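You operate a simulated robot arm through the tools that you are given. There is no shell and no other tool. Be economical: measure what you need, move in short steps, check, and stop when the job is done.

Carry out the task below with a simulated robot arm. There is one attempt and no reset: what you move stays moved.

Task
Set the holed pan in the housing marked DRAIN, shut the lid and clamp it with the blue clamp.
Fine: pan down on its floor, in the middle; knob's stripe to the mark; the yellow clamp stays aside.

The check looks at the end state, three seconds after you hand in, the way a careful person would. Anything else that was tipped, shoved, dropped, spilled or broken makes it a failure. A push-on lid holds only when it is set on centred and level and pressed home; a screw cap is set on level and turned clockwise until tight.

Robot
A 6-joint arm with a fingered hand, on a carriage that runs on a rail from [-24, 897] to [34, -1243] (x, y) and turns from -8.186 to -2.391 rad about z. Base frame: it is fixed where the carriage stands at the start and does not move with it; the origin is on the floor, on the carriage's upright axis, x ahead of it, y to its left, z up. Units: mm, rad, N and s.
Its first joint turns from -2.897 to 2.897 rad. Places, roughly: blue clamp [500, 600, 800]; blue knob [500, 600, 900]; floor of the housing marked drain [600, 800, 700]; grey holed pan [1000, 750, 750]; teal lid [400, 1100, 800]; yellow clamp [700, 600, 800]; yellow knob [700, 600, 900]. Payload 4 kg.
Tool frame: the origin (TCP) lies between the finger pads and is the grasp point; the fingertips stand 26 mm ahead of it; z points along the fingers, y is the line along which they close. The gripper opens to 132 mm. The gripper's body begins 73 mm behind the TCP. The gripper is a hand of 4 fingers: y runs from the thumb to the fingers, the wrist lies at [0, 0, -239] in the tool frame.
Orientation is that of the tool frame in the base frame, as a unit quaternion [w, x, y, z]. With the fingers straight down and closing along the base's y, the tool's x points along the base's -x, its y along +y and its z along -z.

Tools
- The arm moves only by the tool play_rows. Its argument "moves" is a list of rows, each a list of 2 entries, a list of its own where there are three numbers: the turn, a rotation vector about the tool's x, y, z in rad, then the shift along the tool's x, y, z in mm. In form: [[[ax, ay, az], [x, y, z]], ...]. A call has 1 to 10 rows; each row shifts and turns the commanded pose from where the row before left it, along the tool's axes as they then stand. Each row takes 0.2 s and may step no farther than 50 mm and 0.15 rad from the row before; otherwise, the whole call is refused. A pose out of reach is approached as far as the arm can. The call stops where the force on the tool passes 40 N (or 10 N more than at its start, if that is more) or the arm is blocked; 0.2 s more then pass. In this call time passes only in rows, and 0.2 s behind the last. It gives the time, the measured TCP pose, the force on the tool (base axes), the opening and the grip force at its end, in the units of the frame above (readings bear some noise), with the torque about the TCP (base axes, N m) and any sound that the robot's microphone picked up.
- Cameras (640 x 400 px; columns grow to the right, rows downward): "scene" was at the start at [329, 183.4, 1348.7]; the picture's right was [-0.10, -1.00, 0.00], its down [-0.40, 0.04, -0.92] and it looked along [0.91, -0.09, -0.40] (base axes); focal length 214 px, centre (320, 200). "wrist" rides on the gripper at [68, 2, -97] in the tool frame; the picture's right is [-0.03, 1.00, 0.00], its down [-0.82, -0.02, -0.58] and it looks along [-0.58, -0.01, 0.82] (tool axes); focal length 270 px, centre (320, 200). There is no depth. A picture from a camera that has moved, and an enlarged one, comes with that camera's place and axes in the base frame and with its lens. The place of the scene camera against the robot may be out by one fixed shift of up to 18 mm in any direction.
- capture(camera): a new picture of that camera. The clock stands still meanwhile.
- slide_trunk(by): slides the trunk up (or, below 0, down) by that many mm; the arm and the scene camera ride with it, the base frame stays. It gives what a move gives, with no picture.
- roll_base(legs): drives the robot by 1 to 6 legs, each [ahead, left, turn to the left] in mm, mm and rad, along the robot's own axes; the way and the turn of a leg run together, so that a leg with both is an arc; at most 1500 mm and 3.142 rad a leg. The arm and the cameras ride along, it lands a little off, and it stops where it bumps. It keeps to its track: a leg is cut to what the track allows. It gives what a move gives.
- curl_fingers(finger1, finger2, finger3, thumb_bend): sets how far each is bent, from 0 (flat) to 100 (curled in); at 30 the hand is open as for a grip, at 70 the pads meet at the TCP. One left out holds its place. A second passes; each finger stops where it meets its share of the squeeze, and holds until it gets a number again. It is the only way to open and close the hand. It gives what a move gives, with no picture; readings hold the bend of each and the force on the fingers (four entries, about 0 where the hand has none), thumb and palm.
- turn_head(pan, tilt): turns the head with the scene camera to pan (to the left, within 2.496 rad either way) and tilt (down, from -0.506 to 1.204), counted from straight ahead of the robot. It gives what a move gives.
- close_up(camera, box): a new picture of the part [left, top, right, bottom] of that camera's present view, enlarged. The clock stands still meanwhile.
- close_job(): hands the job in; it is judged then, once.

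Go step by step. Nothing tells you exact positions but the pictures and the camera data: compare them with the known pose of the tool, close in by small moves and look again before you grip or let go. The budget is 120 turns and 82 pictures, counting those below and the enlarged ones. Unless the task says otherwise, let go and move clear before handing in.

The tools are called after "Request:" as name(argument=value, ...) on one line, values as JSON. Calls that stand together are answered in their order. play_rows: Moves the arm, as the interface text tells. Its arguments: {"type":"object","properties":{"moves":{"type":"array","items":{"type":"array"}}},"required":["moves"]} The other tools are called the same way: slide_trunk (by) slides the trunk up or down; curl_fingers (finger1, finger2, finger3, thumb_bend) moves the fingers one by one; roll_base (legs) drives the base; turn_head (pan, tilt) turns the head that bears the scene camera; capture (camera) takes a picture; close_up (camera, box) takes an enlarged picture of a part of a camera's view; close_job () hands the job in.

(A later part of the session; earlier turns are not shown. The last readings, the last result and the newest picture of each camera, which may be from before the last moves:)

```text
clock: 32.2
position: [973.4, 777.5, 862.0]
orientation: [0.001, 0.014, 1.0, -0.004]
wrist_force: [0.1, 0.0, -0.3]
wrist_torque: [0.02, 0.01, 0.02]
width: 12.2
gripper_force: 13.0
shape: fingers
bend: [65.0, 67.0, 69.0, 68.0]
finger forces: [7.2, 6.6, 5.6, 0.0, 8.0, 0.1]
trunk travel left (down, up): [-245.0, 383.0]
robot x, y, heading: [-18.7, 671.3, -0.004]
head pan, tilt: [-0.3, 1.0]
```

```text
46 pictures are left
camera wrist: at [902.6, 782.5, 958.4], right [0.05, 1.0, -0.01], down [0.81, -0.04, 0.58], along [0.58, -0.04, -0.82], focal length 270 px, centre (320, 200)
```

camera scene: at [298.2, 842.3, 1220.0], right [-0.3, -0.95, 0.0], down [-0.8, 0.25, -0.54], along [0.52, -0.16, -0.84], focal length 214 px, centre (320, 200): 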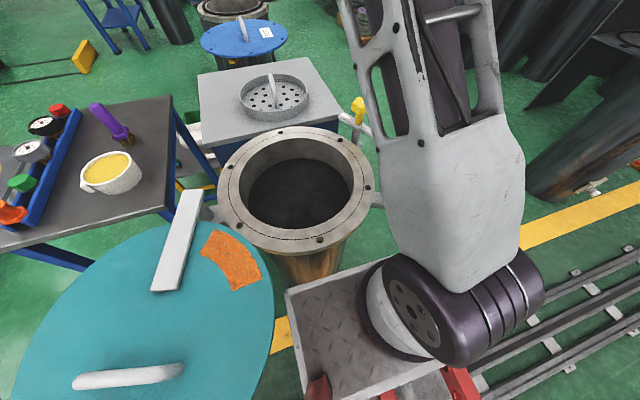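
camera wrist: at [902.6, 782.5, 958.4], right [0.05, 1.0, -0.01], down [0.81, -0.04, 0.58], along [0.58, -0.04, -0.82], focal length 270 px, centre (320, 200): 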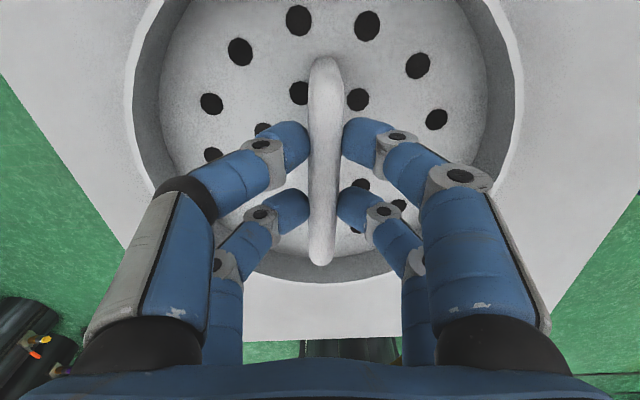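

All fingers now hold the bar (12 mm wide). I'll lift and check the weight.

Request:
play_rows(moves=[[[0, 0, 0], [0, 0, -10]], [[0, 0, 0], [0, 0, -20]], [[0, 0, 0], [0, 0, -30]], [[0, 0, 0], [0, 0, -40]], [[0, 0, 0], [0, 0, -40]]])

Request:
capture(camera="scene")

Request:
capture(camera="wrist")

```text
clock: 33.5
position: [970.9, 780.2, 1000.2]
orientation: [-0.001, 0.014, 1.0, -0.003]
wrist_force: [-0.1, -0.1, -5.2]
wrist_torque: [-0.02, 0.09, 0.01]
width: 12.1
gripper_force: 13.6
shape: fingers
bend: [65.0, 67.0, 70.0, 67.0]
finger forces: [7.5, 6.4, 5.6, 0.0, 8.1, 0.1]
trunk travel left (down, up): [-245.0, 383.0]
robot x, y, heading: [-19.1, 677.6, -0.009]
head pan, tilt: [-0.3, 1.0]
```

```text
45 pictures are left
camera scene: at [298.6, 842.3, 1219.9], right [-0.3, -0.95, 0.0], down [-0.8, 0.26, -0.54], along [0.51, -0.16, -0.84], focal length 214 px, centre (320, 200)
```

scene: 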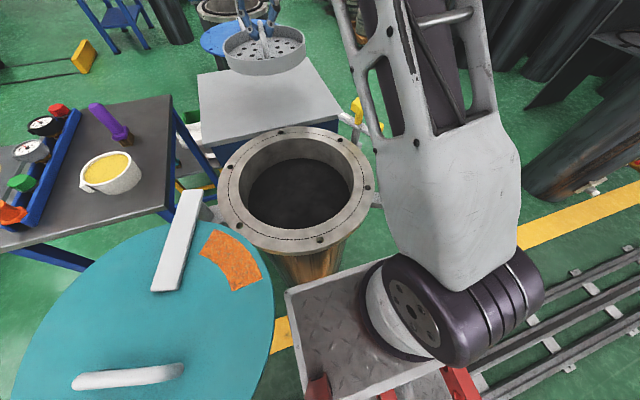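

```text
44 pictures are left
camera wrist: at [900.0, 785.2, 1097.1], right [0.05, 1.0, -0.01], down [0.81, -0.04, 0.58], along [0.58, -0.04, -0.82], focal length 270 px, centre (320, 200)
```

wrist: 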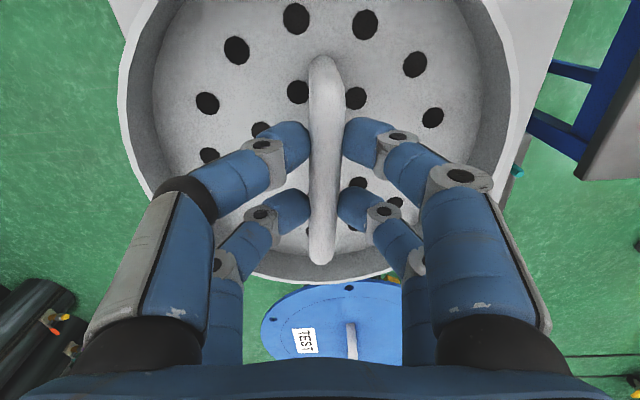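

The pan is held firmly (about 0.5 kg) and level. I'll raise it, draw it back, drive right for good reach, then bring it over the housing.

Request:
play_rows(moves=[[[0, 0, 0], [30, 0, -20]], [[0, 0, 0], [35, 0, -20]], [[0, 0, 0], [35, 0, -10]], [[0, 0, 0], [35, 0, -10]], [[0, 0, 0], [35, 0, 0]]])

Request:
roll_base(legs=[[0, -230, 0]])

Request:
play_rows(moves=[[[0, 0, 0], [20, 25, 0]], [[0, 0, 0], [20, 30, 0]], [[0, 0, 0], [20, 30, 0]], [[0, 0, 0], [20, 30, 0]], [[0, 0, 0], [20, 30, 0]], [[0, 0, 0], [20, 30, 0]], [[0, 0, 0], [20, 30, 0]], [[0, 0, 0], [20, 25, 0]]])

Request:
capture(camera="wrist")

Request:
capture(camera="scene")

```text
clock: 34.6
position: [804.5, 785.2, 1061.4]
orientation: [0.001, 0.014, 1.0, -0.004]
wrist_force: [0.3, -0.3, -4.8]
wrist_torque: [0.0, 0.05, 0.01]
width: 11.9
gripper_force: 13.8
shape: fingers
bend: [65.0, 67.0, 70.0, 67.0]
finger forces: [7.4, 6.6, 5.5, 0.0, 8.2, 0.0]
trunk travel left (down, up): [-245.0, 383.0]
robot x, y, heading: [-19.8, 673.5, -0.006]
head pan, tilt: [-0.3, 1.0]
```

```text
clock: 36.4
position: [812.1, 558.9, 1061.0]
orientation: [0.001, 0.015, 1.0, -0.004]
wrist_force: [-0.9, 0.5, -4.3]
wrist_torque: [0.01, 0.04, 0.0]
width: 11.8
gripper_force: 13.4
shape: fingers
bend: [65.0, 67.0, 70.0, 67.0]
finger forces: [7.4, 6.4, 5.4, 0.1, 8.2, 0.0]
trunk travel left (down, up): [-245.0, 383.0]
robot x, y, heading: [-12.0, 448.4, -0.01]
head pan, tilt: [-0.3, 1.0]
```

```text
clock: 38.2
position: [656.0, 793.7, 1062.4]
orientation: [0.001, 0.015, 1.0, -0.003]
wrist_force: [0.2, -0.7, -4.4]
wrist_torque: [-0.02, 0.04, -0.02]
width: 11.7
gripper_force: 13.6
shape: fingers
bend: [65.0, 67.0, 70.0, 67.0]
finger forces: [7.5, 6.3, 5.7, 0.0, 8.2, 0.0]
trunk travel left (down, up): [-245.0, 383.0]
robot x, y, heading: [-11.1, 452.7, -0.015]
head pan, tilt: [-0.3, 1.0]
```

```text
43 pictures are left
camera wrist: at [587.2, 798.1, 1158.2], right [0.06, 1.0, -0.01], down [0.81, -0.04, 0.58], along [0.58, -0.04, -0.82], focal length 270 px, centre (320, 200)
```

wrist: 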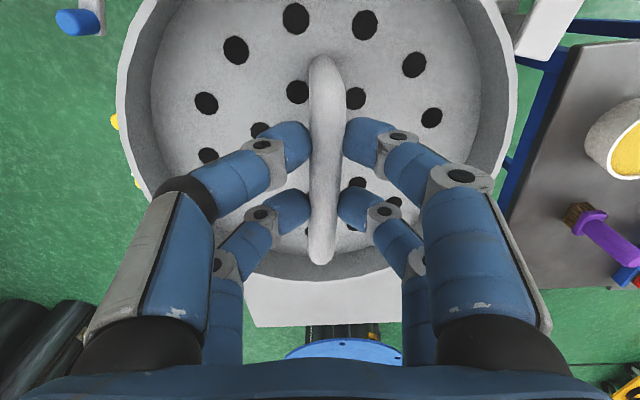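

```text
42 pictures are left
camera scene: at [304.9, 617.0, 1220.0], right [-0.3, -0.95, 0.0], down [-0.8, 0.26, -0.54], along [0.51, -0.16, -0.84], focal length 214 px, centre (320, 200)
```

scene: 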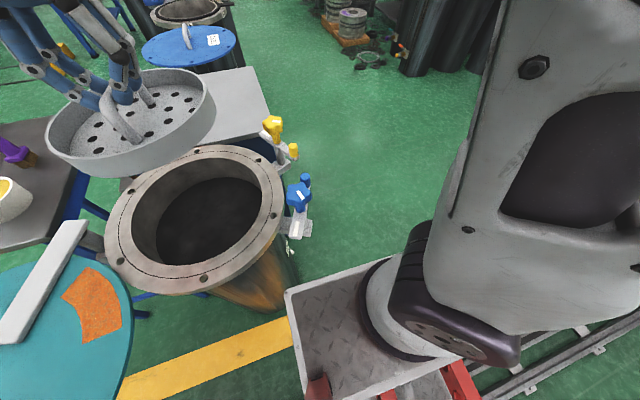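

The pan hangs near the housing and both clamps look intact. I'll turn the head toward the housing for a measured view of the mouth.

Request:
turn_head(pan=0.35, tilt=0.85)

Request:
close_up(camera="scene", box=[140, 40, 460, 240])

```text
clock: 39.2
position: [657.8, 792.3, 1060.1]
orientation: [0.001, 0.015, 1.0, -0.004]
wrist_force: [0.2, -0.1, -4.8]
wrist_torque: [0.0, 0.05, 0.02]
width: 11.9
gripper_force: 13.8
shape: fingers
bend: [65.0, 67.0, 70.0, 67.0]
finger forces: [7.6, 6.4, 5.5, 0.0, 8.2, 0.0]
trunk travel left (down, up): [-245.0, 383.0]
robot x, y, heading: [-11.2, 449.6, -0.009]
head pan, tilt: [0.351, 0.85]
```

```text
2.00 times, centred on (300, 140) of scene
camera zoom: at [312.1, 664.4, 1231.1], right [0.33, -0.94, 0.0], down [-0.71, -0.25, -0.66], along [0.62, 0.22, -0.75], focal length 429 px, centre (360, 320)
```

zoom: 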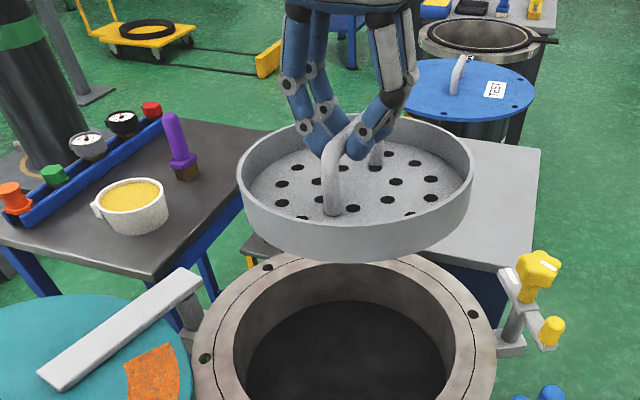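

I'll take the lower part of this view for the full rim.

Request:
close_up(camera="scene", box=[180, 140, 460, 315])

```text
2.29 times, centred on (320, 228) of scene
camera zoom: at [312.1, 664.4, 1231.1], right [0.33, -0.94, 0.0], down [-0.71, -0.25, -0.66], along [0.62, 0.22, -0.75], focal length 490 px, centre (320, 137)
```

zoom: 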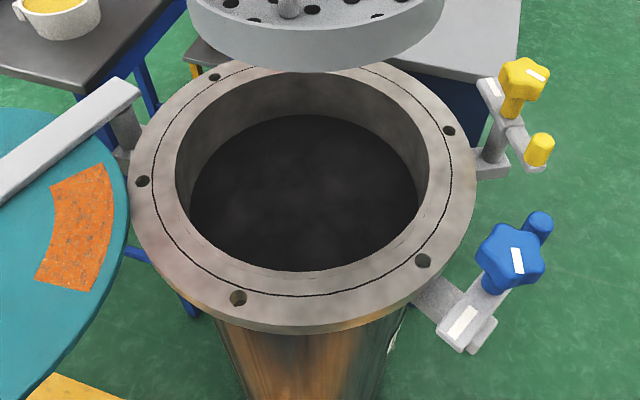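

The six rim holes give the mouth's centre at about (621, 796), rim top z≈820, and a mouth radius near 135 mm against the pan's ~105. I'll centre over it and lower to just above the rim.

Request:
play_rows(moves=[[[0, 0, 0], [18.5, 2, 0]], [[0, 0, 0], [18.5, 3, 0]], [[0, 0, 0], [0, 0, 35]], [[0, 0, 0], [0, 0, 35]], [[0, 0, 0], [0, 0, 35]], [[0, 0, 0], [0, 0, 35]], [[0, 0, 0], [0, 0, 15]]])

Request:
close_up(camera="scene", box=[180, 100, 460, 275])

Request:
capture(camera="wrist")

```text
clock: 40.8
position: [623.8, 797.9, 906.9]
orientation: [0.0, 0.015, 1.0, -0.003]
wrist_force: [-0.8, 0.2, -3.6]
wrist_torque: [0.01, 0.05, 0.01]
width: 11.9
gripper_force: 13.7
shape: fingers
bend: [65.0, 67.0, 70.0, 67.0]
finger forces: [7.5, 6.1, 5.4, 0.0, 8.1, 0.0]
trunk travel left (down, up): [-245.0, 383.0]
robot x, y, heading: [-12.0, 448.0, -0.009]
head pan, tilt: [0.351, 0.85]
```

```text
2.29 times, centred on (320, 188) of scene
camera zoom: at [312.0, 664.5, 1231.1], right [0.33, -0.94, 0.0], down [-0.71, -0.25, -0.66], along [0.62, 0.22, -0.75], focal length 490 px, centre (320, 229)
```

zoom: 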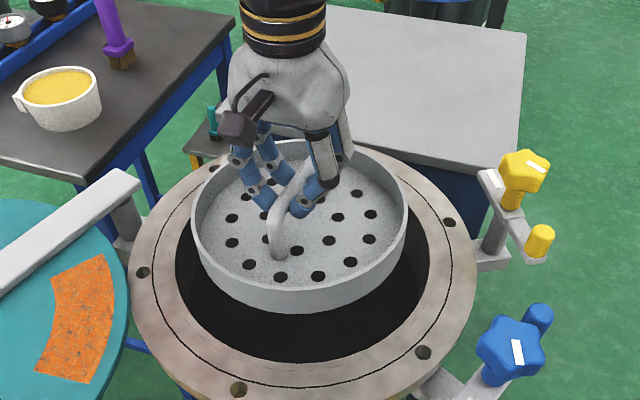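

```text
38 pictures are left
camera wrist: at [553.6, 803.4, 1003.3], right [0.06, 1.0, -0.01], down [0.81, -0.04, 0.58], along [0.58, -0.04, -0.82], focal length 270 px, centre (320, 200)
```

wrist: 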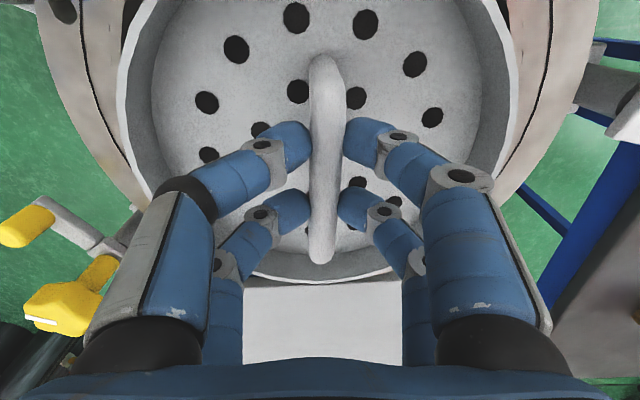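

The pan hangs centred over the mouth. I'll lower it inside in modest steps, watching the force.

Request:
play_rows(moves=[[[0, 0, 0], [1, -1, 25]], [[0, 0, 0], [1, -1, 25]], [[0, 0, 0], [1, 0, 25]], [[0, 0, 0], [0, 0, 20]], [[0, 0, 0], [0, 0, 15]]])

Request:
close_up(camera="scene", box=[180, 120, 460, 295])

Request:
capture(camera="wrist")

```text
clock: 42.0
position: [619.8, 795.0, 795.8]
orientation: [0.0, 0.015, 1.0, -0.003]
wrist_force: [-0.5, -1.5, 9.7]
wrist_torque: [-0.01, 0.04, 0.03]
width: 10.4
gripper_force: 11.9
shape: fingers
bend: [67.0, 69.0, 71.0, 72.0]
finger forces: [5.6, 5.5, 5.3, 0.0, 8.4, 0.0]
trunk travel left (down, up): [-245.0, 383.0]
robot x, y, heading: [-10.7, 446.1, -0.011]
head pan, tilt: [0.351, 0.85]
```

```text
2.29 times, centred on (320, 208) of scene
camera zoom: at [311.9, 664.2, 1231.4], right [0.33, -0.94, 0.0], down [-0.71, -0.25, -0.66], along [0.62, 0.22, -0.75], focal length 490 px, centre (320, 183)
```

zoom: 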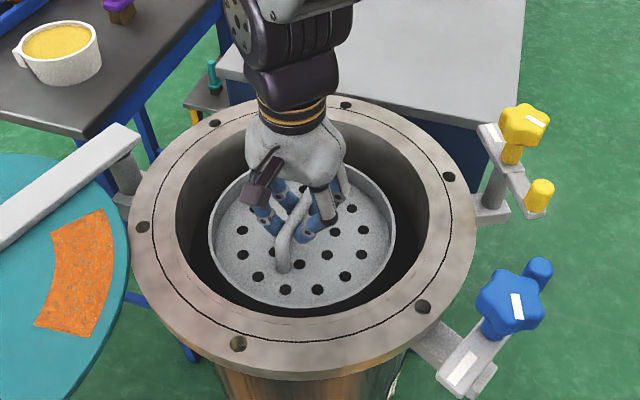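

```text
36 pictures are left
camera wrist: at [549.5, 800.4, 892.3], right [0.06, 1.0, -0.01], down [0.81, -0.04, 0.58], along [0.58, -0.04, -0.81], focal length 270 px, centre (320, 200)
```

wrist: 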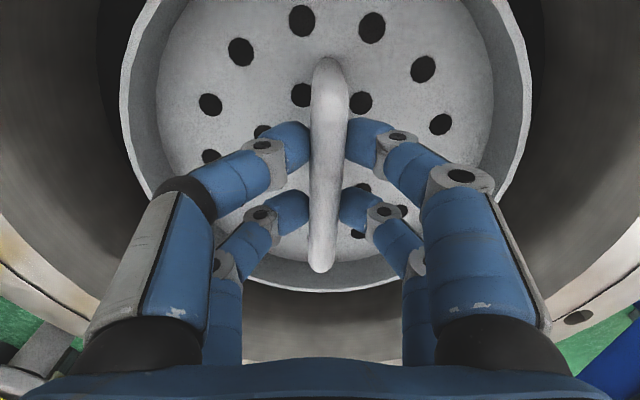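

The force shows the pan has met the floor. I'll ease up 2 mm, release and rise straight out to look down on it.

Request:
play_rows(moves=[[[0, 0, 0], [0, 0, -2]]])

Request:
curl_fingers(finger1=40, finger2=40, finger3=40, thumb_bend=40)

Request:
play_rows(moves=[[[0, 0, 0], [0, 0, -30]], [[0, 0, 0], [0, 0, -40]], [[0, 0, 0], [0, 0, -45]], [[0, 0, 0], [0, 0, -45]], [[0, 0, 0], [0, 0, -45]], [[0, 0, 0], [20, 0, -45]], [[0, 0, 0], [20, 0, -45]]])

Request:
capture(camera="wrist")

Request:
close_up(camera="scene", box=[180, 120, 460, 295])

```text
clock: 42.4
position: [619.1, 796.3, 797.3]
orientation: [0.001, 0.016, 1.0, -0.002]
wrist_force: [1.1, -1.1, -1.1]
wrist_torque: [-0.02, -0.02, 0.02]
width: 10.8
gripper_force: 13.2
shape: fingers
bend: [66.0, 69.0, 71.0, 72.0]
finger forces: [6.9, 6.3, 5.4, 0.0, 8.3, 0.0]
trunk travel left (down, up): [-245.0, 383.0]
robot x, y, heading: [-10.2, 446.3, -0.004]
head pan, tilt: [0.351, 0.85]
```

```text
clock: 43.4
position: [618.8, 796.5, 796.9]
orientation: [0.0, 0.015, 1.0, -0.003]
wrist_force: [-0.9, -0.1, 0.1]
wrist_torque: [0.01, -0.02, -0.01]
width: 99.5
gripper_force: 0.1
shape: fingers
bend: [40.0, 40.0, 40.0, 40.0]
finger forces: [0.1, 0.0, 0.0, 0.0, 0.1, 0.1]
trunk travel left (down, up): [-245.0, 383.0]
robot x, y, heading: [-11.9, 447.0, -0.011]
head pan, tilt: [0.351, 0.85]
```

```text
clock: 45.0
position: [578.2, 798.6, 1092.9]
orientation: [0.0, 0.014, 1.0, -0.004]
wrist_force: [-0.3, 0.7, -0.6]
wrist_torque: [0.03, 0.04, 0.02]
width: 99.6
gripper_force: 0.1
shape: fingers
bend: [40.0, 40.0, 40.0, 40.0]
finger forces: [0.0, 0.0, 0.1, 0.0, 0.1, 0.0]
trunk travel left (down, up): [-245.0, 383.0]
robot x, y, heading: [-12.9, 448.2, -0.012]
head pan, tilt: [0.351, 0.85]
```

```text
35 pictures are left
camera wrist: at [507.6, 802.9, 1189.8], right [0.06, 1.0, -0.01], down [0.81, -0.04, 0.58], along [0.58, -0.04, -0.82], focal length 270 px, centre (320, 200)
```

wrist: 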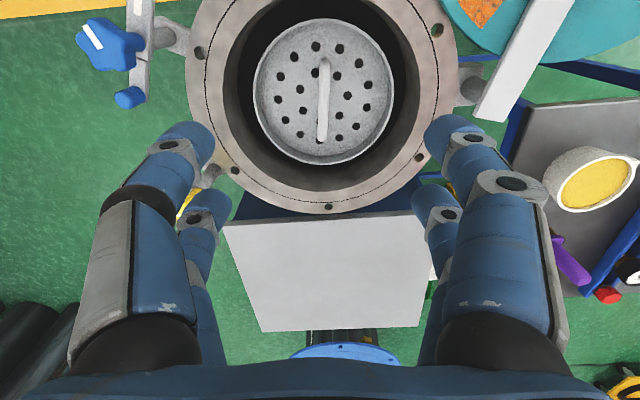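

```text
2.29 times, centred on (320, 208) of scene
camera zoom: at [312.3, 664.5, 1231.0], right [0.33, -0.94, 0.0], down [-0.71, -0.25, -0.66], along [0.62, 0.22, -0.75], focal length 490 px, centre (320, 183)
```

zoom: 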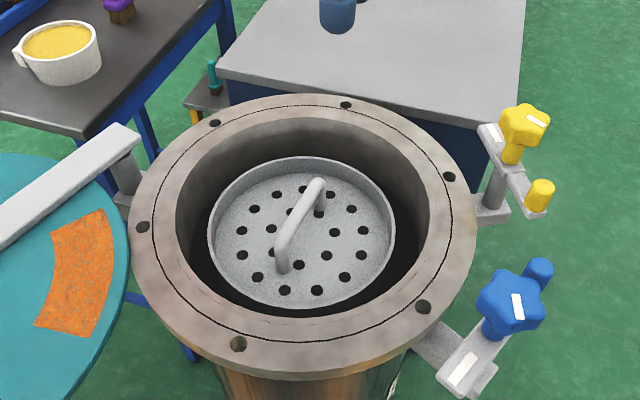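

The pan rests flat in the housing. I'll zoom in to judge the gap all round.

Request:
close_up(camera="wrist", box=[200, 0, 440, 150])

Request:
close_up(camera="scene", box=[230, 160, 390, 260])

```text
2.67 times, centred on (320, 75) of wrist
camera zoom: at [507.6, 802.9, 1189.8], right [0.06, 1.0, -0.01], down [0.81, -0.04, 0.58], along [0.58, -0.04, -0.82], focal length 721 px, centre (320, 533)
```

zoom: 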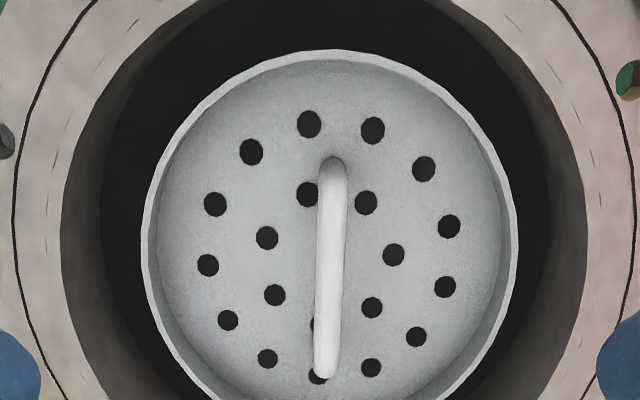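

```text
4.00 times, centred on (310, 210) of scene
camera zoom: at [312.3, 664.5, 1231.0], right [0.33, -0.94, 0.0], down [-0.71, -0.25, -0.66], along [0.62, 0.22, -0.75], focal length 858 px, centre (360, 160)
```

zoom: 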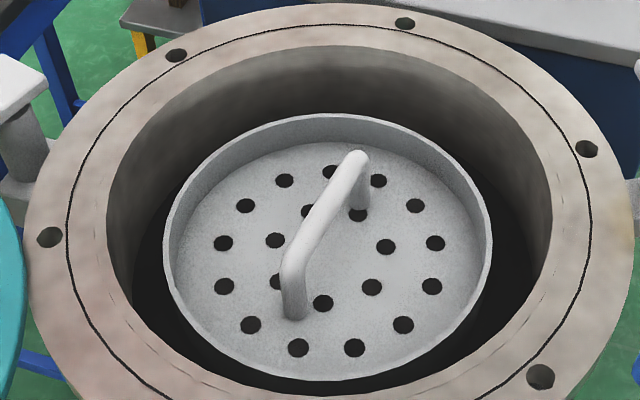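

The pan sits on the floor with an even gap within a few millimetres. Next is the lid: it swings about a vertical post near (610, 1030), its handle's top is near (336, 1103, 845) and runs tangentially. I'll shift the robot right for reach, go above the handle and turn the hand to grip across it.

Request:
roll_base(legs=[[0, -120, 0]])

Request:
play_rows(moves=[[[0, 0, 0], [25.5, 41.7, 0]], [[0, 0, 0], [25.5, 41.7, 0]], [[0, 0, 0], [25.5, 41.7, 0]], [[0, 0, 0], [25.5, 41.7, 0]], [[0, 0, 0], [25.5, 41.7, 0]], [[0, 0, 0], [25.5, 41.7, 0]], [[0, 0, 0], [25.5, 41.7, 0]], [[0, 0, 0], [25.5, 41.7, 0]], [[0, 0, 0], [25.5, 41.7, 0]], [[0, 0, 0], [25.5, 41.7, 0]]])

Request:
play_rows(moves=[[[0, 0, 0.14], [0, 0, 0]], [[0, 0, 0.14], [0, 0, 0]], [[0, 0, 0.14], [0, 0, 0]], [[0, 0, 0.14], [0, 0, 0]], [[0, 0, 0.14], [0, 0, 0]], [[0, 0, 0.14], [0, 0, 0]], [[0, 0, 0.14], [0, 0, 0]]])

Request:
turn_head(pan=0.8, tilt=0.7)

Request:
capture(camera="wrist")

Request:
capture(camera="scene")

```text
clock: 46.2
position: [582.2, 677.8, 1092.3]
orientation: [0.001, 0.018, 1.0, -0.003]
wrist_force: [0.8, 0.0, 0.3]
wrist_torque: [-0.01, -0.01, 0.0]
width: 99.5
gripper_force: 0.0
shape: fingers
bend: [40.0, 40.0, 40.0, 40.0]
finger forces: [0.1, 0.1, 0.1, 0.0, 0.0, 0.0]
trunk travel left (down, up): [-245.0, 383.0]
robot x, y, heading: [-10.0, 329.1, -0.01]
head pan, tilt: [0.351, 0.85]
```

```text
clock: 48.4
position: [363.1, 1031.1, 1069.7]
orientation: [0.001, 0.016, 1.0, -0.003]
wrist_force: [0.5, 0.1, -0.5]
wrist_torque: [-0.02, -0.03, -0.03]
width: 99.3
gripper_force: 0.1
shape: fingers
bend: [40.0, 40.0, 40.0, 40.0]
finger forces: [0.0, 0.0, 0.0, 0.0, 0.0, 0.0]
out of reach, approached as far as the arm can: row 9, 10
trunk travel left (down, up): [-245.0, 383.0]
robot x, y, heading: [-10.4, 329.2, -0.014]
head pan, tilt: [0.351, 0.85]
```

```text
clock: 50.0
position: [361.8, 1031.2, 1072.5]
orientation: [0.002, 0.487, 0.873, -0.002]
wrist_force: [-0.3, 0.6, 0.6]
wrist_torque: [-0.02, -0.02, 0.0]
width: 99.7
gripper_force: 0.1
shape: fingers
bend: [40.0, 40.0, 40.0, 40.0]
finger forces: [0.0, 0.1, 0.1, 0.1, 0.1, 0.1]
trunk travel left (down, up): [-245.0, 383.0]
robot x, y, heading: [-8.7, 326.0, -0.013]
head pan, tilt: [0.351, 0.85]
```

```text
clock: 50.9
position: [362.3, 1030.1, 1073.5]
orientation: [0.002, 0.485, 0.874, -0.003]
wrist_force: [0.4, -0.3, -0.1]
wrist_torque: [0.01, 0.02, -0.01]
width: 99.1
gripper_force: 0.1
shape: fingers
bend: [40.0, 40.0, 40.0, 40.0]
finger forces: [0.0, 0.1, 0.1, 0.1, 0.0, 0.0]
trunk travel left (down, up): [-245.0, 383.0]
robot x, y, heading: [-5.8, 326.2, -0.011]
head pan, tilt: [0.799, 0.7]
```

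```text
31 pictures are left
camera wrist: at [326.1, 1089.7, 1170.1], right [0.86, 0.51, 0.0], down [0.41, -0.7, 0.58], along [0.29, -0.5, -0.81], focal length 270 px, centre (320, 200)
```

wrist: 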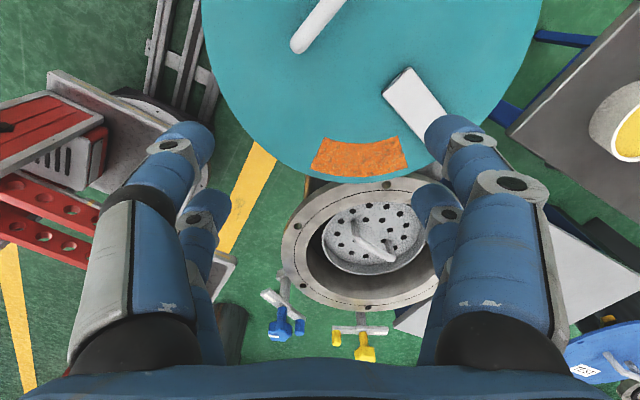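

```text
30 pictures are left
camera scene: at [302.5, 578.6, 1243.4], right [0.71, -0.71, 0.0], down [-0.46, -0.46, -0.76], along [0.54, 0.54, -0.64], focal length 214 px, centre (320, 200)
```

scene: 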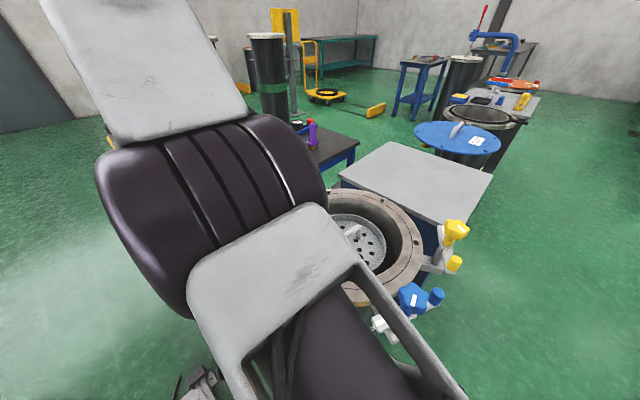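

The wrist camera confirms the near end of the lid handle at about (319, 1045). I'll drive 45 mm left, finish the turn of the hand and come down above the handle.

Request:
roll_base(legs=[[0, 45, 0]])

Request:
play_rows(moves=[[[0, 0, 0.137], [0, 0, 0]], [[0, 0, 0.137], [0, 0, 0]], [[0, 0, 0.137], [0, 0, 0]], [[0, 0, 0.137], [0, 0, 0]], [[0, 0, 0.137], [0, 0, 0]], [[0, 0, 0.137], [0, 0, 0]], [[0, 0, 0], [0, 0, 40]], [[0, 0, 0], [10, -16, 35]], [[0, 0, 0], [10, -16, 35]]])

Request:
capture(camera="wrist")

```text
clock: 51.8
position: [361.7, 1074.5, 1074.3]
orientation: [0.003, 0.485, 0.875, -0.003]
wrist_force: [0.6, 0.5, 0.0]
wrist_torque: [0.02, 0.01, -0.01]
width: 99.8
gripper_force: 0.1
shape: fingers
bend: [40.0, 40.0, 40.0, 40.0]
finger forces: [0.0, 0.0, 0.1, 0.0, 0.0, 0.0]
trunk travel left (down, up): [-245.0, 383.0]
robot x, y, heading: [-10.4, 373.9, -0.012]
head pan, tilt: [0.799, 0.7]
```

```text
clock: 53.8
position: [332.8, 1102.9, 962.0]
orientation: [0.003, 0.795, 0.607, -0.001]
wrist_force: [0.6, -0.4, 0.5]
wrist_torque: [0.01, 0.01, 0.03]
width: 100.0
gripper_force: 0.0
shape: fingers
bend: [40.0, 40.0, 40.0, 40.0]
finger forces: [0.0, 0.0, 0.0, 0.0, 0.1, 0.1]
trunk travel left (down, up): [-245.0, 383.0]
robot x, y, heading: [-9.0, 374.3, -0.014]
head pan, tilt: [0.799, 0.7]
```

```text
29 pictures are left
camera wrist: at [350.8, 1168.7, 1059.7], right [0.96, -0.29, 0.0], down [-0.23, -0.78, 0.58], along [-0.16, -0.56, -0.81], focal length 270 px, centre (320, 200)
```

wrist: 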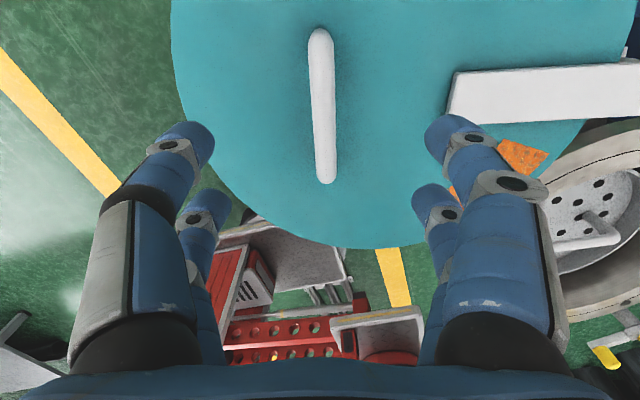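

The handle's middle is at (336, 1105), under the hand, and its direction agrees. I'll correct by a few millimetres and come down to z≈850.

Request:
play_rows(moves=[[[0, 0, -0.042], [2, 2.5, 0]], [[0, 0, 0], [0, 0, 35]], [[0, 0, 0], [0, 0, 35]], [[0, 0, 0], [0, 0, 30]], [[0, 0, 0], [0, 0, 12]]])

Request:
capture(camera="wrist")

```text
clock: 55.0
position: [337.2, 1101.5, 847.9]
orientation: [0.003, 0.781, 0.624, -0.001]
wrist_force: [-0.6, 0.9, -0.2]
wrist_torque: [0.0, -0.01, -0.03]
width: 99.8
gripper_force: 0.0
shape: fingers
bend: [40.0, 40.0, 40.0, 40.0]
finger forces: [0.1, 0.0, 0.0, 0.1, 0.0, 0.1]
trunk travel left (down, up): [-245.0, 383.0]
robot x, y, heading: [-8.5, 375.4, -0.015]
head pan, tilt: [0.799, 0.7]
```

```text
28 pictures are left
camera wrist: at [352.7, 1168.2, 945.0], right [0.97, -0.24, 0.0], down [-0.2, -0.79, 0.58], along [-0.14, -0.56, -0.81], focal length 270 px, centre (320, 200)
```

wrist: 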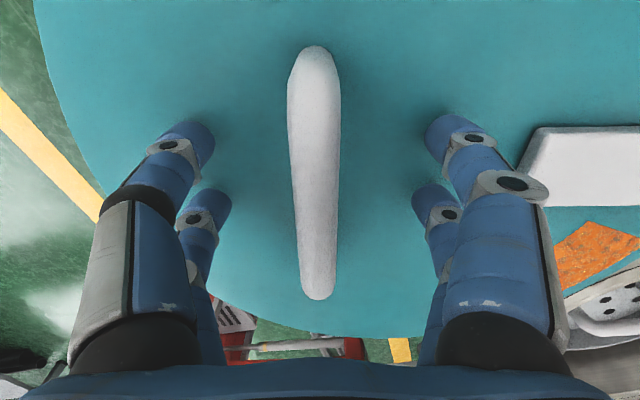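

The bar lies between the fingers, centre a bit higher (z≈856). I'll rise 8 mm, shift slightly toward its middle, and close.

Request:
play_rows(moves=[[[0, 0, 0], [4, 0, -8]]])

Request:
curl_fingers(finger1=75, finger2=75, finger3=75, thumb_bend=75)

Request:
capture(camera="wrist")

```text
clock: 55.4
position: [337.1, 1104.4, 857.6]
orientation: [0.003, 0.781, 0.624, -0.001]
wrist_force: [-0.3, -0.5, 0.1]
wrist_torque: [0.01, 0.01, 0.0]
width: 100.0
gripper_force: 0.0
shape: fingers
bend: [40.0, 40.0, 40.0, 40.0]
finger forces: [0.0, 0.0, 0.0, 0.1, 0.0, 0.0]
trunk travel left (down, up): [-245.0, 383.0]
robot x, y, heading: [-11.4, 376.4, -0.013]
head pan, tilt: [0.799, 0.7]
```

```text
clock: 56.4
position: [337.2, 1104.9, 856.0]
orientation: [0.004, 0.781, 0.624, -0.002]
wrist_force: [-3.7, 1.2, -8.9]
wrist_torque: [0.0, -0.01, 0.04]
width: 0.0
gripper_force: 7.0
shape: fingers
bend: [73.0, 73.0, 73.0, 72.0]
finger forces: [0.1, 0.1, 5.3, 0.0, 7.8, 0.0]
trunk travel left (down, up): [-245.0, 383.0]
robot x, y, heading: [-5.9, 372.0, -0.007]
head pan, tilt: [0.799, 0.7]
```

```text
27 pictures are left
camera wrist: at [352.6, 1172.0, 953.6], right [0.97, -0.24, 0.0], down [-0.2, -0.79, 0.58], along [-0.14, -0.57, -0.81], focal length 270 px, centre (320, 200)
```

wrist: 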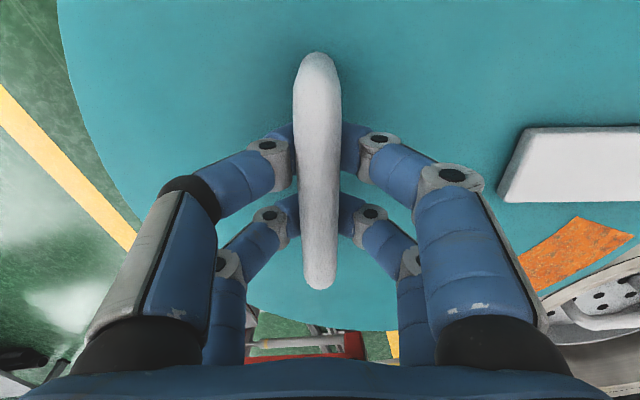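

The fingers again met under the bar. I'll open, rise 11 mm and close once more.

Request:
curl_fingers(finger1=45, finger2=45, finger3=45, thumb_bend=45)

Request:
play_rows(moves=[[[0, 0, 0], [0, 0, -11]]])

Request:
curl_fingers(finger1=75, finger2=75, finger3=75, thumb_bend=75)

```text
clock: 57.4
position: [338.3, 1104.4, 857.3]
orientation: [0.003, 0.781, 0.625, -0.001]
wrist_force: [0.0, 0.8, -0.6]
wrist_torque: [-0.02, 0.01, 0.03]
width: 82.3
gripper_force: 0.0
shape: fingers
bend: [45.0, 45.0, 45.0, 45.0]
finger forces: [0.0, 0.1, 0.0, 0.0, 0.1, 0.0]
trunk travel left (down, up): [-245.0, 383.0]
robot x, y, heading: [-9.2, 375.3, -0.012]
head pan, tilt: [0.799, 0.7]
```

```text
clock: 57.8
position: [338.0, 1104.7, 868.4]
orientation: [0.003, 0.781, 0.624, -0.001]
wrist_force: [-0.8, -0.8, -0.3]
wrist_torque: [0.0, 0.0, -0.01]
width: 82.2
gripper_force: 0.1
shape: fingers
bend: [45.0, 45.0, 45.0, 45.0]
finger forces: [0.0, 0.0, 0.1, 0.1, 0.1, 0.0]
trunk travel left (down, up): [-245.0, 383.0]
robot x, y, heading: [-8.5, 373.8, -0.011]
head pan, tilt: [0.799, 0.7]
```

```text
clock: 58.8
position: [337.1, 1104.8, 867.4]
orientation: [0.004, 0.781, 0.624, -0.003]
wrist_force: [-4.5, 0.8, -14.4]
wrist_torque: [0.0, 0.1, 0.09]
width: 9.4
gripper_force: 15.3
shape: fingers
bend: [70.0, 70.0, 69.0, 68.0]
finger forces: [6.2, 6.1, 6.7, 0.0, 11.4, 0.0]
trunk travel left (down, up): [-245.0, 383.0]
robot x, y, heading: [-7.4, 372.5, -0.015]
head pan, tilt: [0.799, 0.7]
```

It holds now but slightly below the bar's middle, pulling upward 14 N. I'll regrip 4 mm higher to hold it neutrally.

Request:
curl_fingers(finger1=50, finger2=50, finger3=50, thumb_bend=50)

Request:
play_rows(moves=[[[0, 0, 0], [0, 0, -4.5]]])

Request:
curl_fingers(finger1=75, finger2=75, finger3=75, thumb_bend=75)

Request:
capture(camera="wrist")

```text
clock: 59.8
position: [338.4, 1104.8, 869.7]
orientation: [0.002, 0.781, 0.625, -0.001]
wrist_force: [0.3, 0.4, 0.2]
wrist_torque: [0.0, 0.0, 0.01]
width: 65.3
gripper_force: 0.0
shape: fingers
bend: [50.0, 50.0, 50.0, 50.0]
finger forces: [0.0, 0.0, 0.1, 0.0, 0.0, 0.0]
trunk travel left (down, up): [-245.0, 383.0]
robot x, y, heading: [-7.6, 376.3, -0.012]
head pan, tilt: [0.799, 0.7]
```

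```text
clock: 60.2
position: [337.4, 1104.9, 873.4]
orientation: [0.004, 0.782, 0.624, -0.002]
wrist_force: [-0.4, 0.7, -0.1]
wrist_torque: [-0.03, -0.01, -0.02]
width: 65.0
gripper_force: 0.0
shape: fingers
bend: [50.0, 50.0, 50.0, 50.0]
finger forces: [0.0, 0.0, 0.0, 0.1, 0.0, 0.1]
trunk travel left (down, up): [-245.0, 383.0]
robot x, y, heading: [-7.2, 378.2, -0.009]
head pan, tilt: [0.799, 0.7]
```

```text
clock: 61.2
position: [338.1, 1105.8, 873.2]
orientation: [0.003, 0.781, 0.624, -0.002]
wrist_force: [-6.4, 0.7, -8.8]
wrist_torque: [-0.06, 0.1, 0.06]
width: 13.0
gripper_force: 15.2
shape: fingers
bend: [68.0, 68.0, 67.0, 68.0]
finger forces: [6.1, 6.0, 6.8, 0.1, 11.9, 0.0]
trunk travel left (down, up): [-245.0, 383.0]
robot x, y, heading: [-12.5, 371.2, -0.014]
head pan, tilt: [0.799, 0.7]
```

```text
26 pictures are left
camera wrist: at [352.4, 1172.9, 969.7], right [0.97, -0.24, 0.0], down [-0.2, -0.79, 0.58], along [-0.14, -0.57, -0.81], focal length 270 px, centre (320, 200)
```

wrist: 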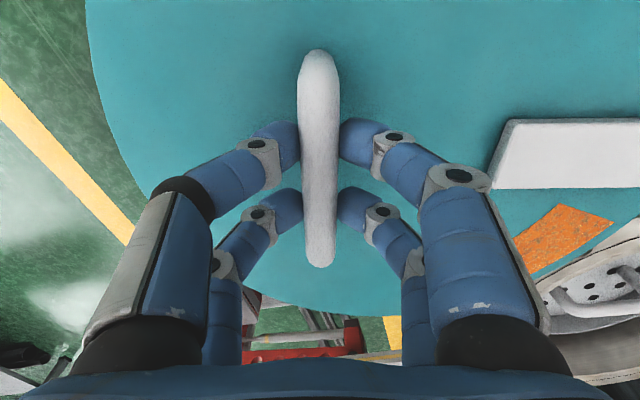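

The handle is held well. I'll begin swinging the lid counter-clockwise about its post (near (605, 1025)) in small arc steps, turning the hand with it and reading the force.

Request:
play_rows(moves=[[[0, 0, -0.03], [-8, -0.2, 0]], [[0, 0, -0.07], [-20, -0.5, 0]], [[0, 0, -0.1], [-28, -0.7, 0]]])

Request:
capture(camera="wrist")

```text
clock: 62.0
position: [331.5, 1046.1, 859.0]
orientation: [0.012, 0.716, 0.698, -0.01]
wrist_force: [-9.1, 1.2, -3.3]
wrist_torque: [0.02, 0.01, 0.12]
width: 0.0
gripper_force: 7.9
shape: fingers
bend: [72.0, 72.0, 71.0, 67.0]
finger forces: [1.3, 1.8, 3.2, 0.0, 8.8, 0.1]
trunk travel left (down, up): [-245.0, 383.0]
robot x, y, heading: [-10.3, 374.6, -0.013]
head pan, tilt: [0.799, 0.7]
```

```text
25 pictures are left
camera wrist: at [333.2, 1118.8, 953.7], right [1.0, -0.05, 0.0], down [-0.04, -0.8, 0.6], along [-0.03, -0.6, -0.8], focal length 270 px, centre (320, 200)
```

wrist: 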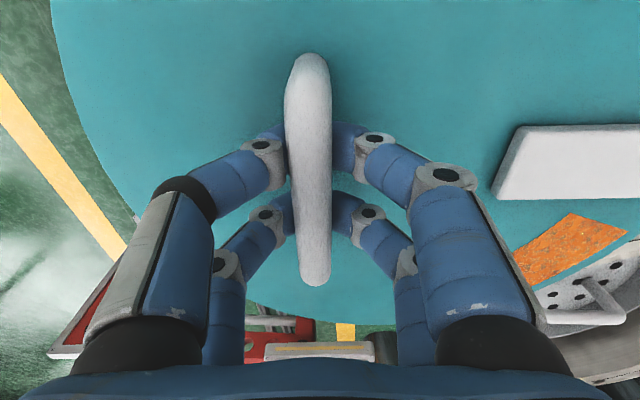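

The lid is turning with the hand; the handle's motion puts the pivot near (593, 1034). I'll continue the arc with small corrections.

Request:
play_rows(moves=[[[0, 0, -0.09], [-27, -3, -4]], [[0, 0, -0.1], [-27, 0.5, 0]], [[0, 0, -0.1], [-27, 0.5, 0]], [[0, 0, -0.1], [-27, 0.5, 0]]])

Request:
capture(camera="wrist")

```text
clock: 62.5
position: [332.9, 1027.2, 836.3]
orientation: [0.022, 0.69, 0.723, -0.021]
wrist_force: [-5.1, -1.7, 60.0]
wrist_torque: [0.85, 0.22, 0.08]
width: 0.0
gripper_force: 40.5
shape: fingers
bend: [75.0, 72.0, 72.0, 76.0]
finger forces: [29.3, 0.0, 12.1, 0.0, 39.3, 0.0]
trunk travel left (down, up): [-245.0, 383.0]
robot x, y, heading: [-12.2, 374.6, -0.012]
head pan, tilt: [0.799, 0.7]
stopped in row 2: the force on the tool passed its limit at 94 N (the readings are from after the stop); the commanded pose is now the measured one
```

```text
24 pictures are left
camera wrist: at [329.1, 1101.6, 928.3], right [1.0, 0.02, 0.0], down [0.02, -0.78, 0.63], along [0.01, -0.63, -0.78], focal length 270 px, centre (320, 200)
```

wrist: 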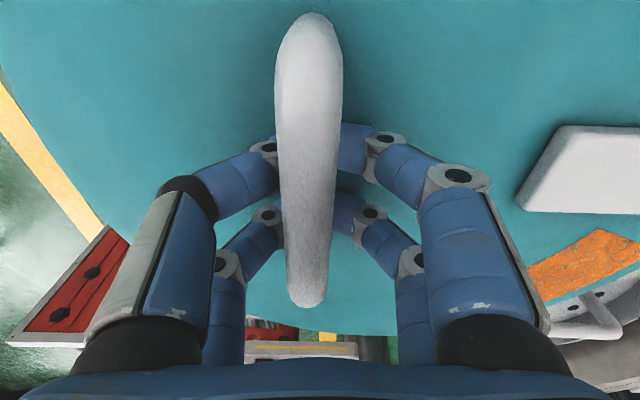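

The hand is being driven down and tilted, and force rose against the lid surface, so I stop here and look at the whole arm.

Request:
capture(camera="scene")

Request:
curl_fingers(finger1=45, finger2=45, finger3=45, thumb_bend=45)

```text
23 pictures are left
camera scene: at [301.6, 625.4, 1253.4], right [0.72, -0.7, 0.0], down [-0.39, -0.4, -0.83], along [0.58, 0.59, -0.56], focal length 214 px, centre (320, 200)
```

scene: 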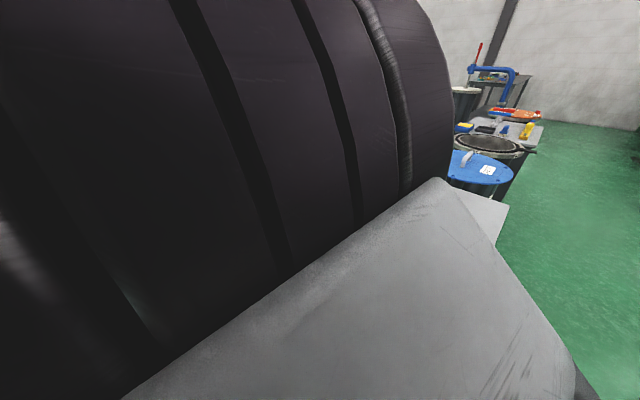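

```text
clock: 63.5
position: [332.3, 1023.2, 833.9]
orientation: [0.024, 0.691, 0.722, -0.024]
wrist_force: [5.7, -1.3, 45.7]
wrist_torque: [0.44, -0.11, -0.11]
width: 9.0
gripper_force: 22.8
shape: fingers
bend: [81.0, 78.0, 78.0, 79.0]
finger forces: [8.2, 8.1, 5.8, 0.0, 23.5, 0.0]
trunk travel left (down, up): [-245.0, 383.0]
robot x, y, heading: [-5.8, 370.8, -0.013]
head pan, tilt: [0.799, 0.7]
```

The elbow has run up against the robot's own head, which forced the hand down. I'll raise the trunk slightly to take the load off the lid so that the fingers can open.

Request:
slide_trunk(by=14)

Request:
curl_fingers(finger1=45, finger2=45, finger3=45, thumb_bend=45)

```text
clock: 64.1
position: [330.6, 1024.1, 845.5]
orientation: [0.025, 0.69, 0.723, -0.026]
wrist_force: [-3.4, 0.1, 15.7]
wrist_torque: [0.35, -0.65, 0.06]
width: 78.6
gripper_force: 8.5
shape: fingers
bend: [50.0, 45.0, 45.0, 45.0]
finger forces: [16.1, 0.0, 0.1, 0.0, 0.0, 0.1]
trunk travel left (down, up): [-259.0, 369.0]
robot x, y, heading: [-8.2, 375.3, -0.013]
head pan, tilt: [0.799, 0.7]
```

```text
clock: 65.1
position: [331.7, 1024.7, 845.6]
orientation: [0.025, 0.69, 0.723, -0.026]
wrist_force: [-2.9, 0.7, 11.6]
wrist_torque: [0.27, -0.44, 0.08]
width: 77.1
gripper_force: 5.7
shape: fingers
bend: [50.0, 45.0, 45.0, 45.0]
finger forces: [11.6, 0.0, 0.1, 0.0, 0.1, 0.1]
trunk travel left (down, up): [-259.0, 369.0]
robot x, y, heading: [-9.5, 371.7, -0.017]
head pan, tilt: [0.799, 0.7]
```

The fingers are open now. I'll raise the trunk to lift the hand clear of the handle, then look.

Request:
slide_trunk(by=75)

Request:
turn_head(pan=0.3, tilt=0.9)

Request:
capture(camera="wrist")

Request:
capture(camera="scene")

```text
clock: 66.2
position: [332.5, 1024.7, 922.2]
orientation: [0.024, 0.69, 0.723, -0.025]
wrist_force: [-0.3, 0.4, 0.0]
wrist_torque: [0.02, 0.04, 0.0]
width: 82.1
gripper_force: 0.0
shape: fingers
bend: [45.0, 45.0, 45.0, 45.0]
finger forces: [0.0, 0.1, 0.0, 0.1, 0.0, 0.0]
trunk travel left (down, up): [-334.0, 294.0]
robot x, y, heading: [-12.1, 372.4, -0.015]
head pan, tilt: [0.799, 0.7]
```

```text
clock: 67.1
position: [333.2, 1024.8, 919.8]
orientation: [0.025, 0.691, 0.722, -0.027]
wrist_force: [-0.4, -0.7, 0.3]
wrist_torque: [-0.01, 0.0, 0.01]
width: 82.2
gripper_force: 0.0
shape: fingers
bend: [45.0, 45.0, 45.0, 45.0]
finger forces: [0.1, 0.0, 0.0, 0.1, 0.1, 0.0]
trunk travel left (down, up): [-334.0, 294.0]
robot x, y, heading: [-12.2, 377.3, -0.011]
head pan, tilt: [0.3, 0.901]
```

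```text
22 pictures are left
camera wrist: at [330.8, 1100.3, 1010.8], right [1.0, 0.02, 0.0], down [0.02, -0.77, 0.64], along [0.01, -0.64, -0.77], focal length 270 px, centre (320, 200)
```

wrist: 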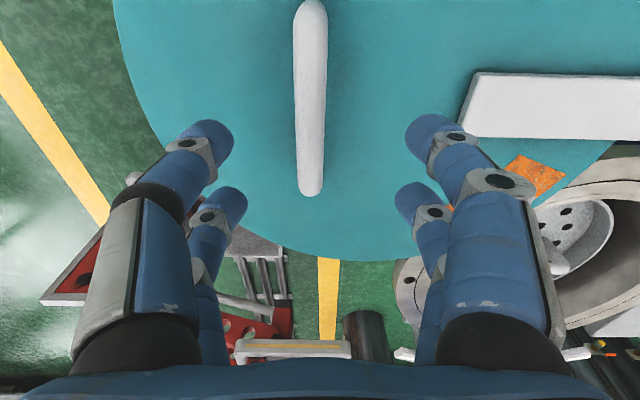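

```text
21 pictures are left
camera scene: at [289.4, 621.9, 1332.6], right [0.68, -0.73, 0.0], down [-0.47, -0.44, -0.77], along [0.56, 0.53, -0.64], focal length 214 px, centre (320, 200)
```

scene: 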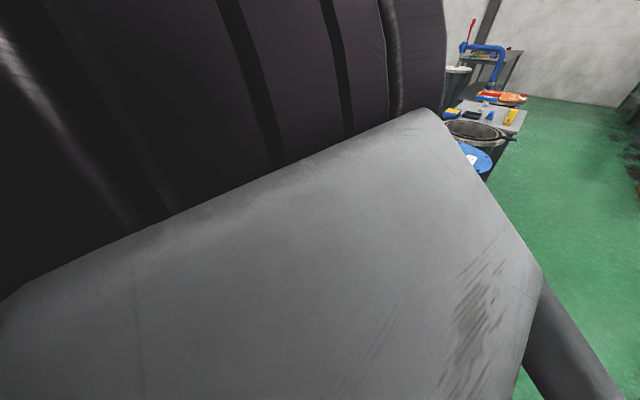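

The elbow and head crowd each other when reaching far left, so I'll bring the arm round to the front, level the hand, and then turn the robot itself left so the lid lies ahead of it.

Request:
slide_trunk(by=70)

Request:
play_rows(moves=[[[0, 0.0735, 0], [-31.8, 30.3, 0]], [[0, 0, 0], [-31.8, 30.3, 0]], [[0, 0, 0], [-31.8, 30.3, 0]], [[0, 0, 0], [-31.8, 30.3, 0]], [[0, 0, 0], [-31.8, 30.3, 0]], [[0, 0, 0], [-31.8, 30.3, 0]], [[0, 0, 0], [-31.8, 30.3, 0]], [[0, 0, 0], [-31.8, 30.3, 0]], [[0, 0, 0], [-31.8, 30.3, 0]], [[0, 0, 0], [-31.8, 30.3, 0]]])

Request:
roll_base(legs=[[0, -105, 0]])

Request:
capture(camera="scene")

```text
clock: 68.2
position: [332.2, 1024.2, 990.6]
orientation: [0.025, 0.691, 0.722, -0.026]
wrist_force: [-0.2, 0.3, -0.9]
wrist_torque: [-0.02, 0.0, 0.0]
width: 82.3
gripper_force: 0.1
shape: fingers
bend: [45.0, 45.0, 45.0, 45.0]
finger forces: [0.1, 0.1, 0.0, 0.1, 0.1, 0.0]
trunk travel left (down, up): [-404.0, 224.0]
robot x, y, heading: [-11.4, 374.1, -0.017]
head pan, tilt: [0.3, 0.901]
```

```text
clock: 70.4
position: [650.5, 718.4, 990.8]
orientation: [-0.003, 0.692, 0.722, 0.0]
wrist_force: [0.1, 0.5, 0.3]
wrist_torque: [-0.02, -0.01, -0.01]
width: 82.5
gripper_force: 0.1
shape: fingers
bend: [45.0, 45.0, 45.0, 45.0]
finger forces: [0.0, 0.0, 0.0, 0.0, 0.1, 0.1]
trunk travel left (down, up): [-404.0, 224.0]
robot x, y, heading: [-11.3, 375.2, -0.013]
head pan, tilt: [0.3, 0.901]
```

```text
clock: 71.6
position: [654.1, 612.3, 990.1]
orientation: [-0.003, 0.691, 0.723, 0.001]
wrist_force: [-0.3, -0.1, -0.7]
wrist_torque: [-0.02, -0.03, 0.0]
width: 82.3
gripper_force: 0.1
shape: fingers
bend: [45.0, 45.0, 45.0, 45.0]
finger forces: [0.0, 0.0, 0.0, 0.1, 0.1, 0.1]
trunk travel left (down, up): [-404.0, 224.0]
robot x, y, heading: [-5.8, 270.9, -0.014]
head pan, tilt: [0.3, 0.901]
```

```text
20 pictures are left
camera scene: at [280.1, 480.1, 1385.0], right [0.28, -0.96, 0.0], down [-0.75, -0.22, -0.62], along [0.6, 0.17, -0.78], focal length 214 px, centre (320, 200)
```

scene: 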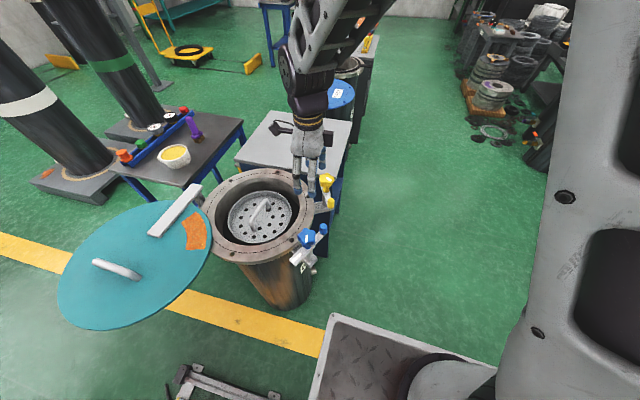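

The lid has moved part-way and all else stands fine. I'll turn the robot left by 0.65 rad so the lid lies in front of the arm.

Request:
roll_base(legs=[[0, 0, 0.65]])

Request:
turn_head(pan=0.1, tilt=0.75)

Request:
capture(camera="scene")

Request:
capture(camera="wrist")

```text
clock: 73.8
position: [305.5, 945.3, 989.2]
orientation: [-0.003, 0.421, 0.907, -0.001]
wrist_force: [0.4, -0.5, 0.8]
wrist_torque: [0.04, -0.05, -0.02]
width: 82.5
gripper_force: 0.1
shape: fingers
bend: [45.0, 45.0, 45.0, 45.0]
finger forces: [0.1, 0.0, 0.0, 0.0, 0.1, 0.0]
trunk travel left (down, up): [-404.0, 224.0]
robot x, y, heading: [-13.3, 268.8, 0.643]
head pan, tilt: [0.3, 0.901]
```

```text
clock: 74.5
position: [305.7, 946.0, 990.1]
orientation: [-0.003, 0.421, 0.907, 0.0]
wrist_force: [-0.5, 0.7, 0.0]
wrist_torque: [0.01, 0.03, 0.06]
width: 82.3
gripper_force: 0.0
shape: fingers
bend: [45.0, 45.0, 45.0, 45.0]
finger forces: [0.0, 0.0, 0.0, 0.0, 0.0, 0.1]
trunk travel left (down, up): [-404.0, 224.0]
robot x, y, heading: [-5.4, 270.3, 0.646]
head pan, tilt: [0.099, 0.75]
```

```text
19 pictures are left
camera scene: at [109.4, 607.7, 1396.9], right [0.68, -0.74, 0.0], down [-0.5, -0.46, -0.73], along [0.54, 0.49, -0.68], focal length 214 px, centre (320, 200)
```

scene: 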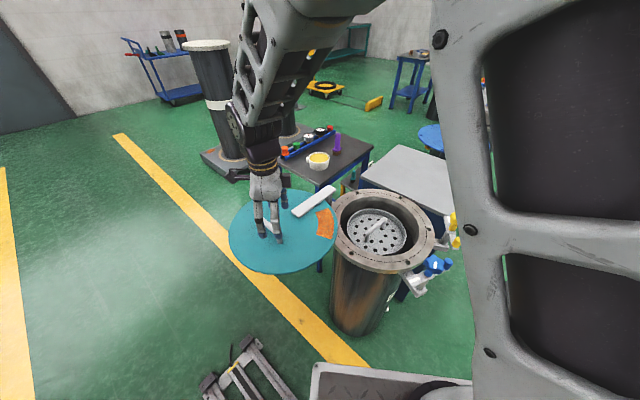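

```text
18 pictures are left
camera wrist: at [262.4, 999.5, 1087.0], right [0.78, 0.63, 0.0], down [0.51, -0.64, 0.57], along [0.36, -0.45, -0.82], focal length 270 px, centre (320, 200)
```

wrist: 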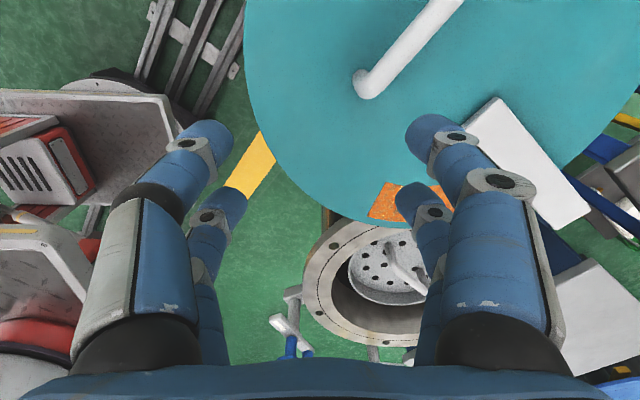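

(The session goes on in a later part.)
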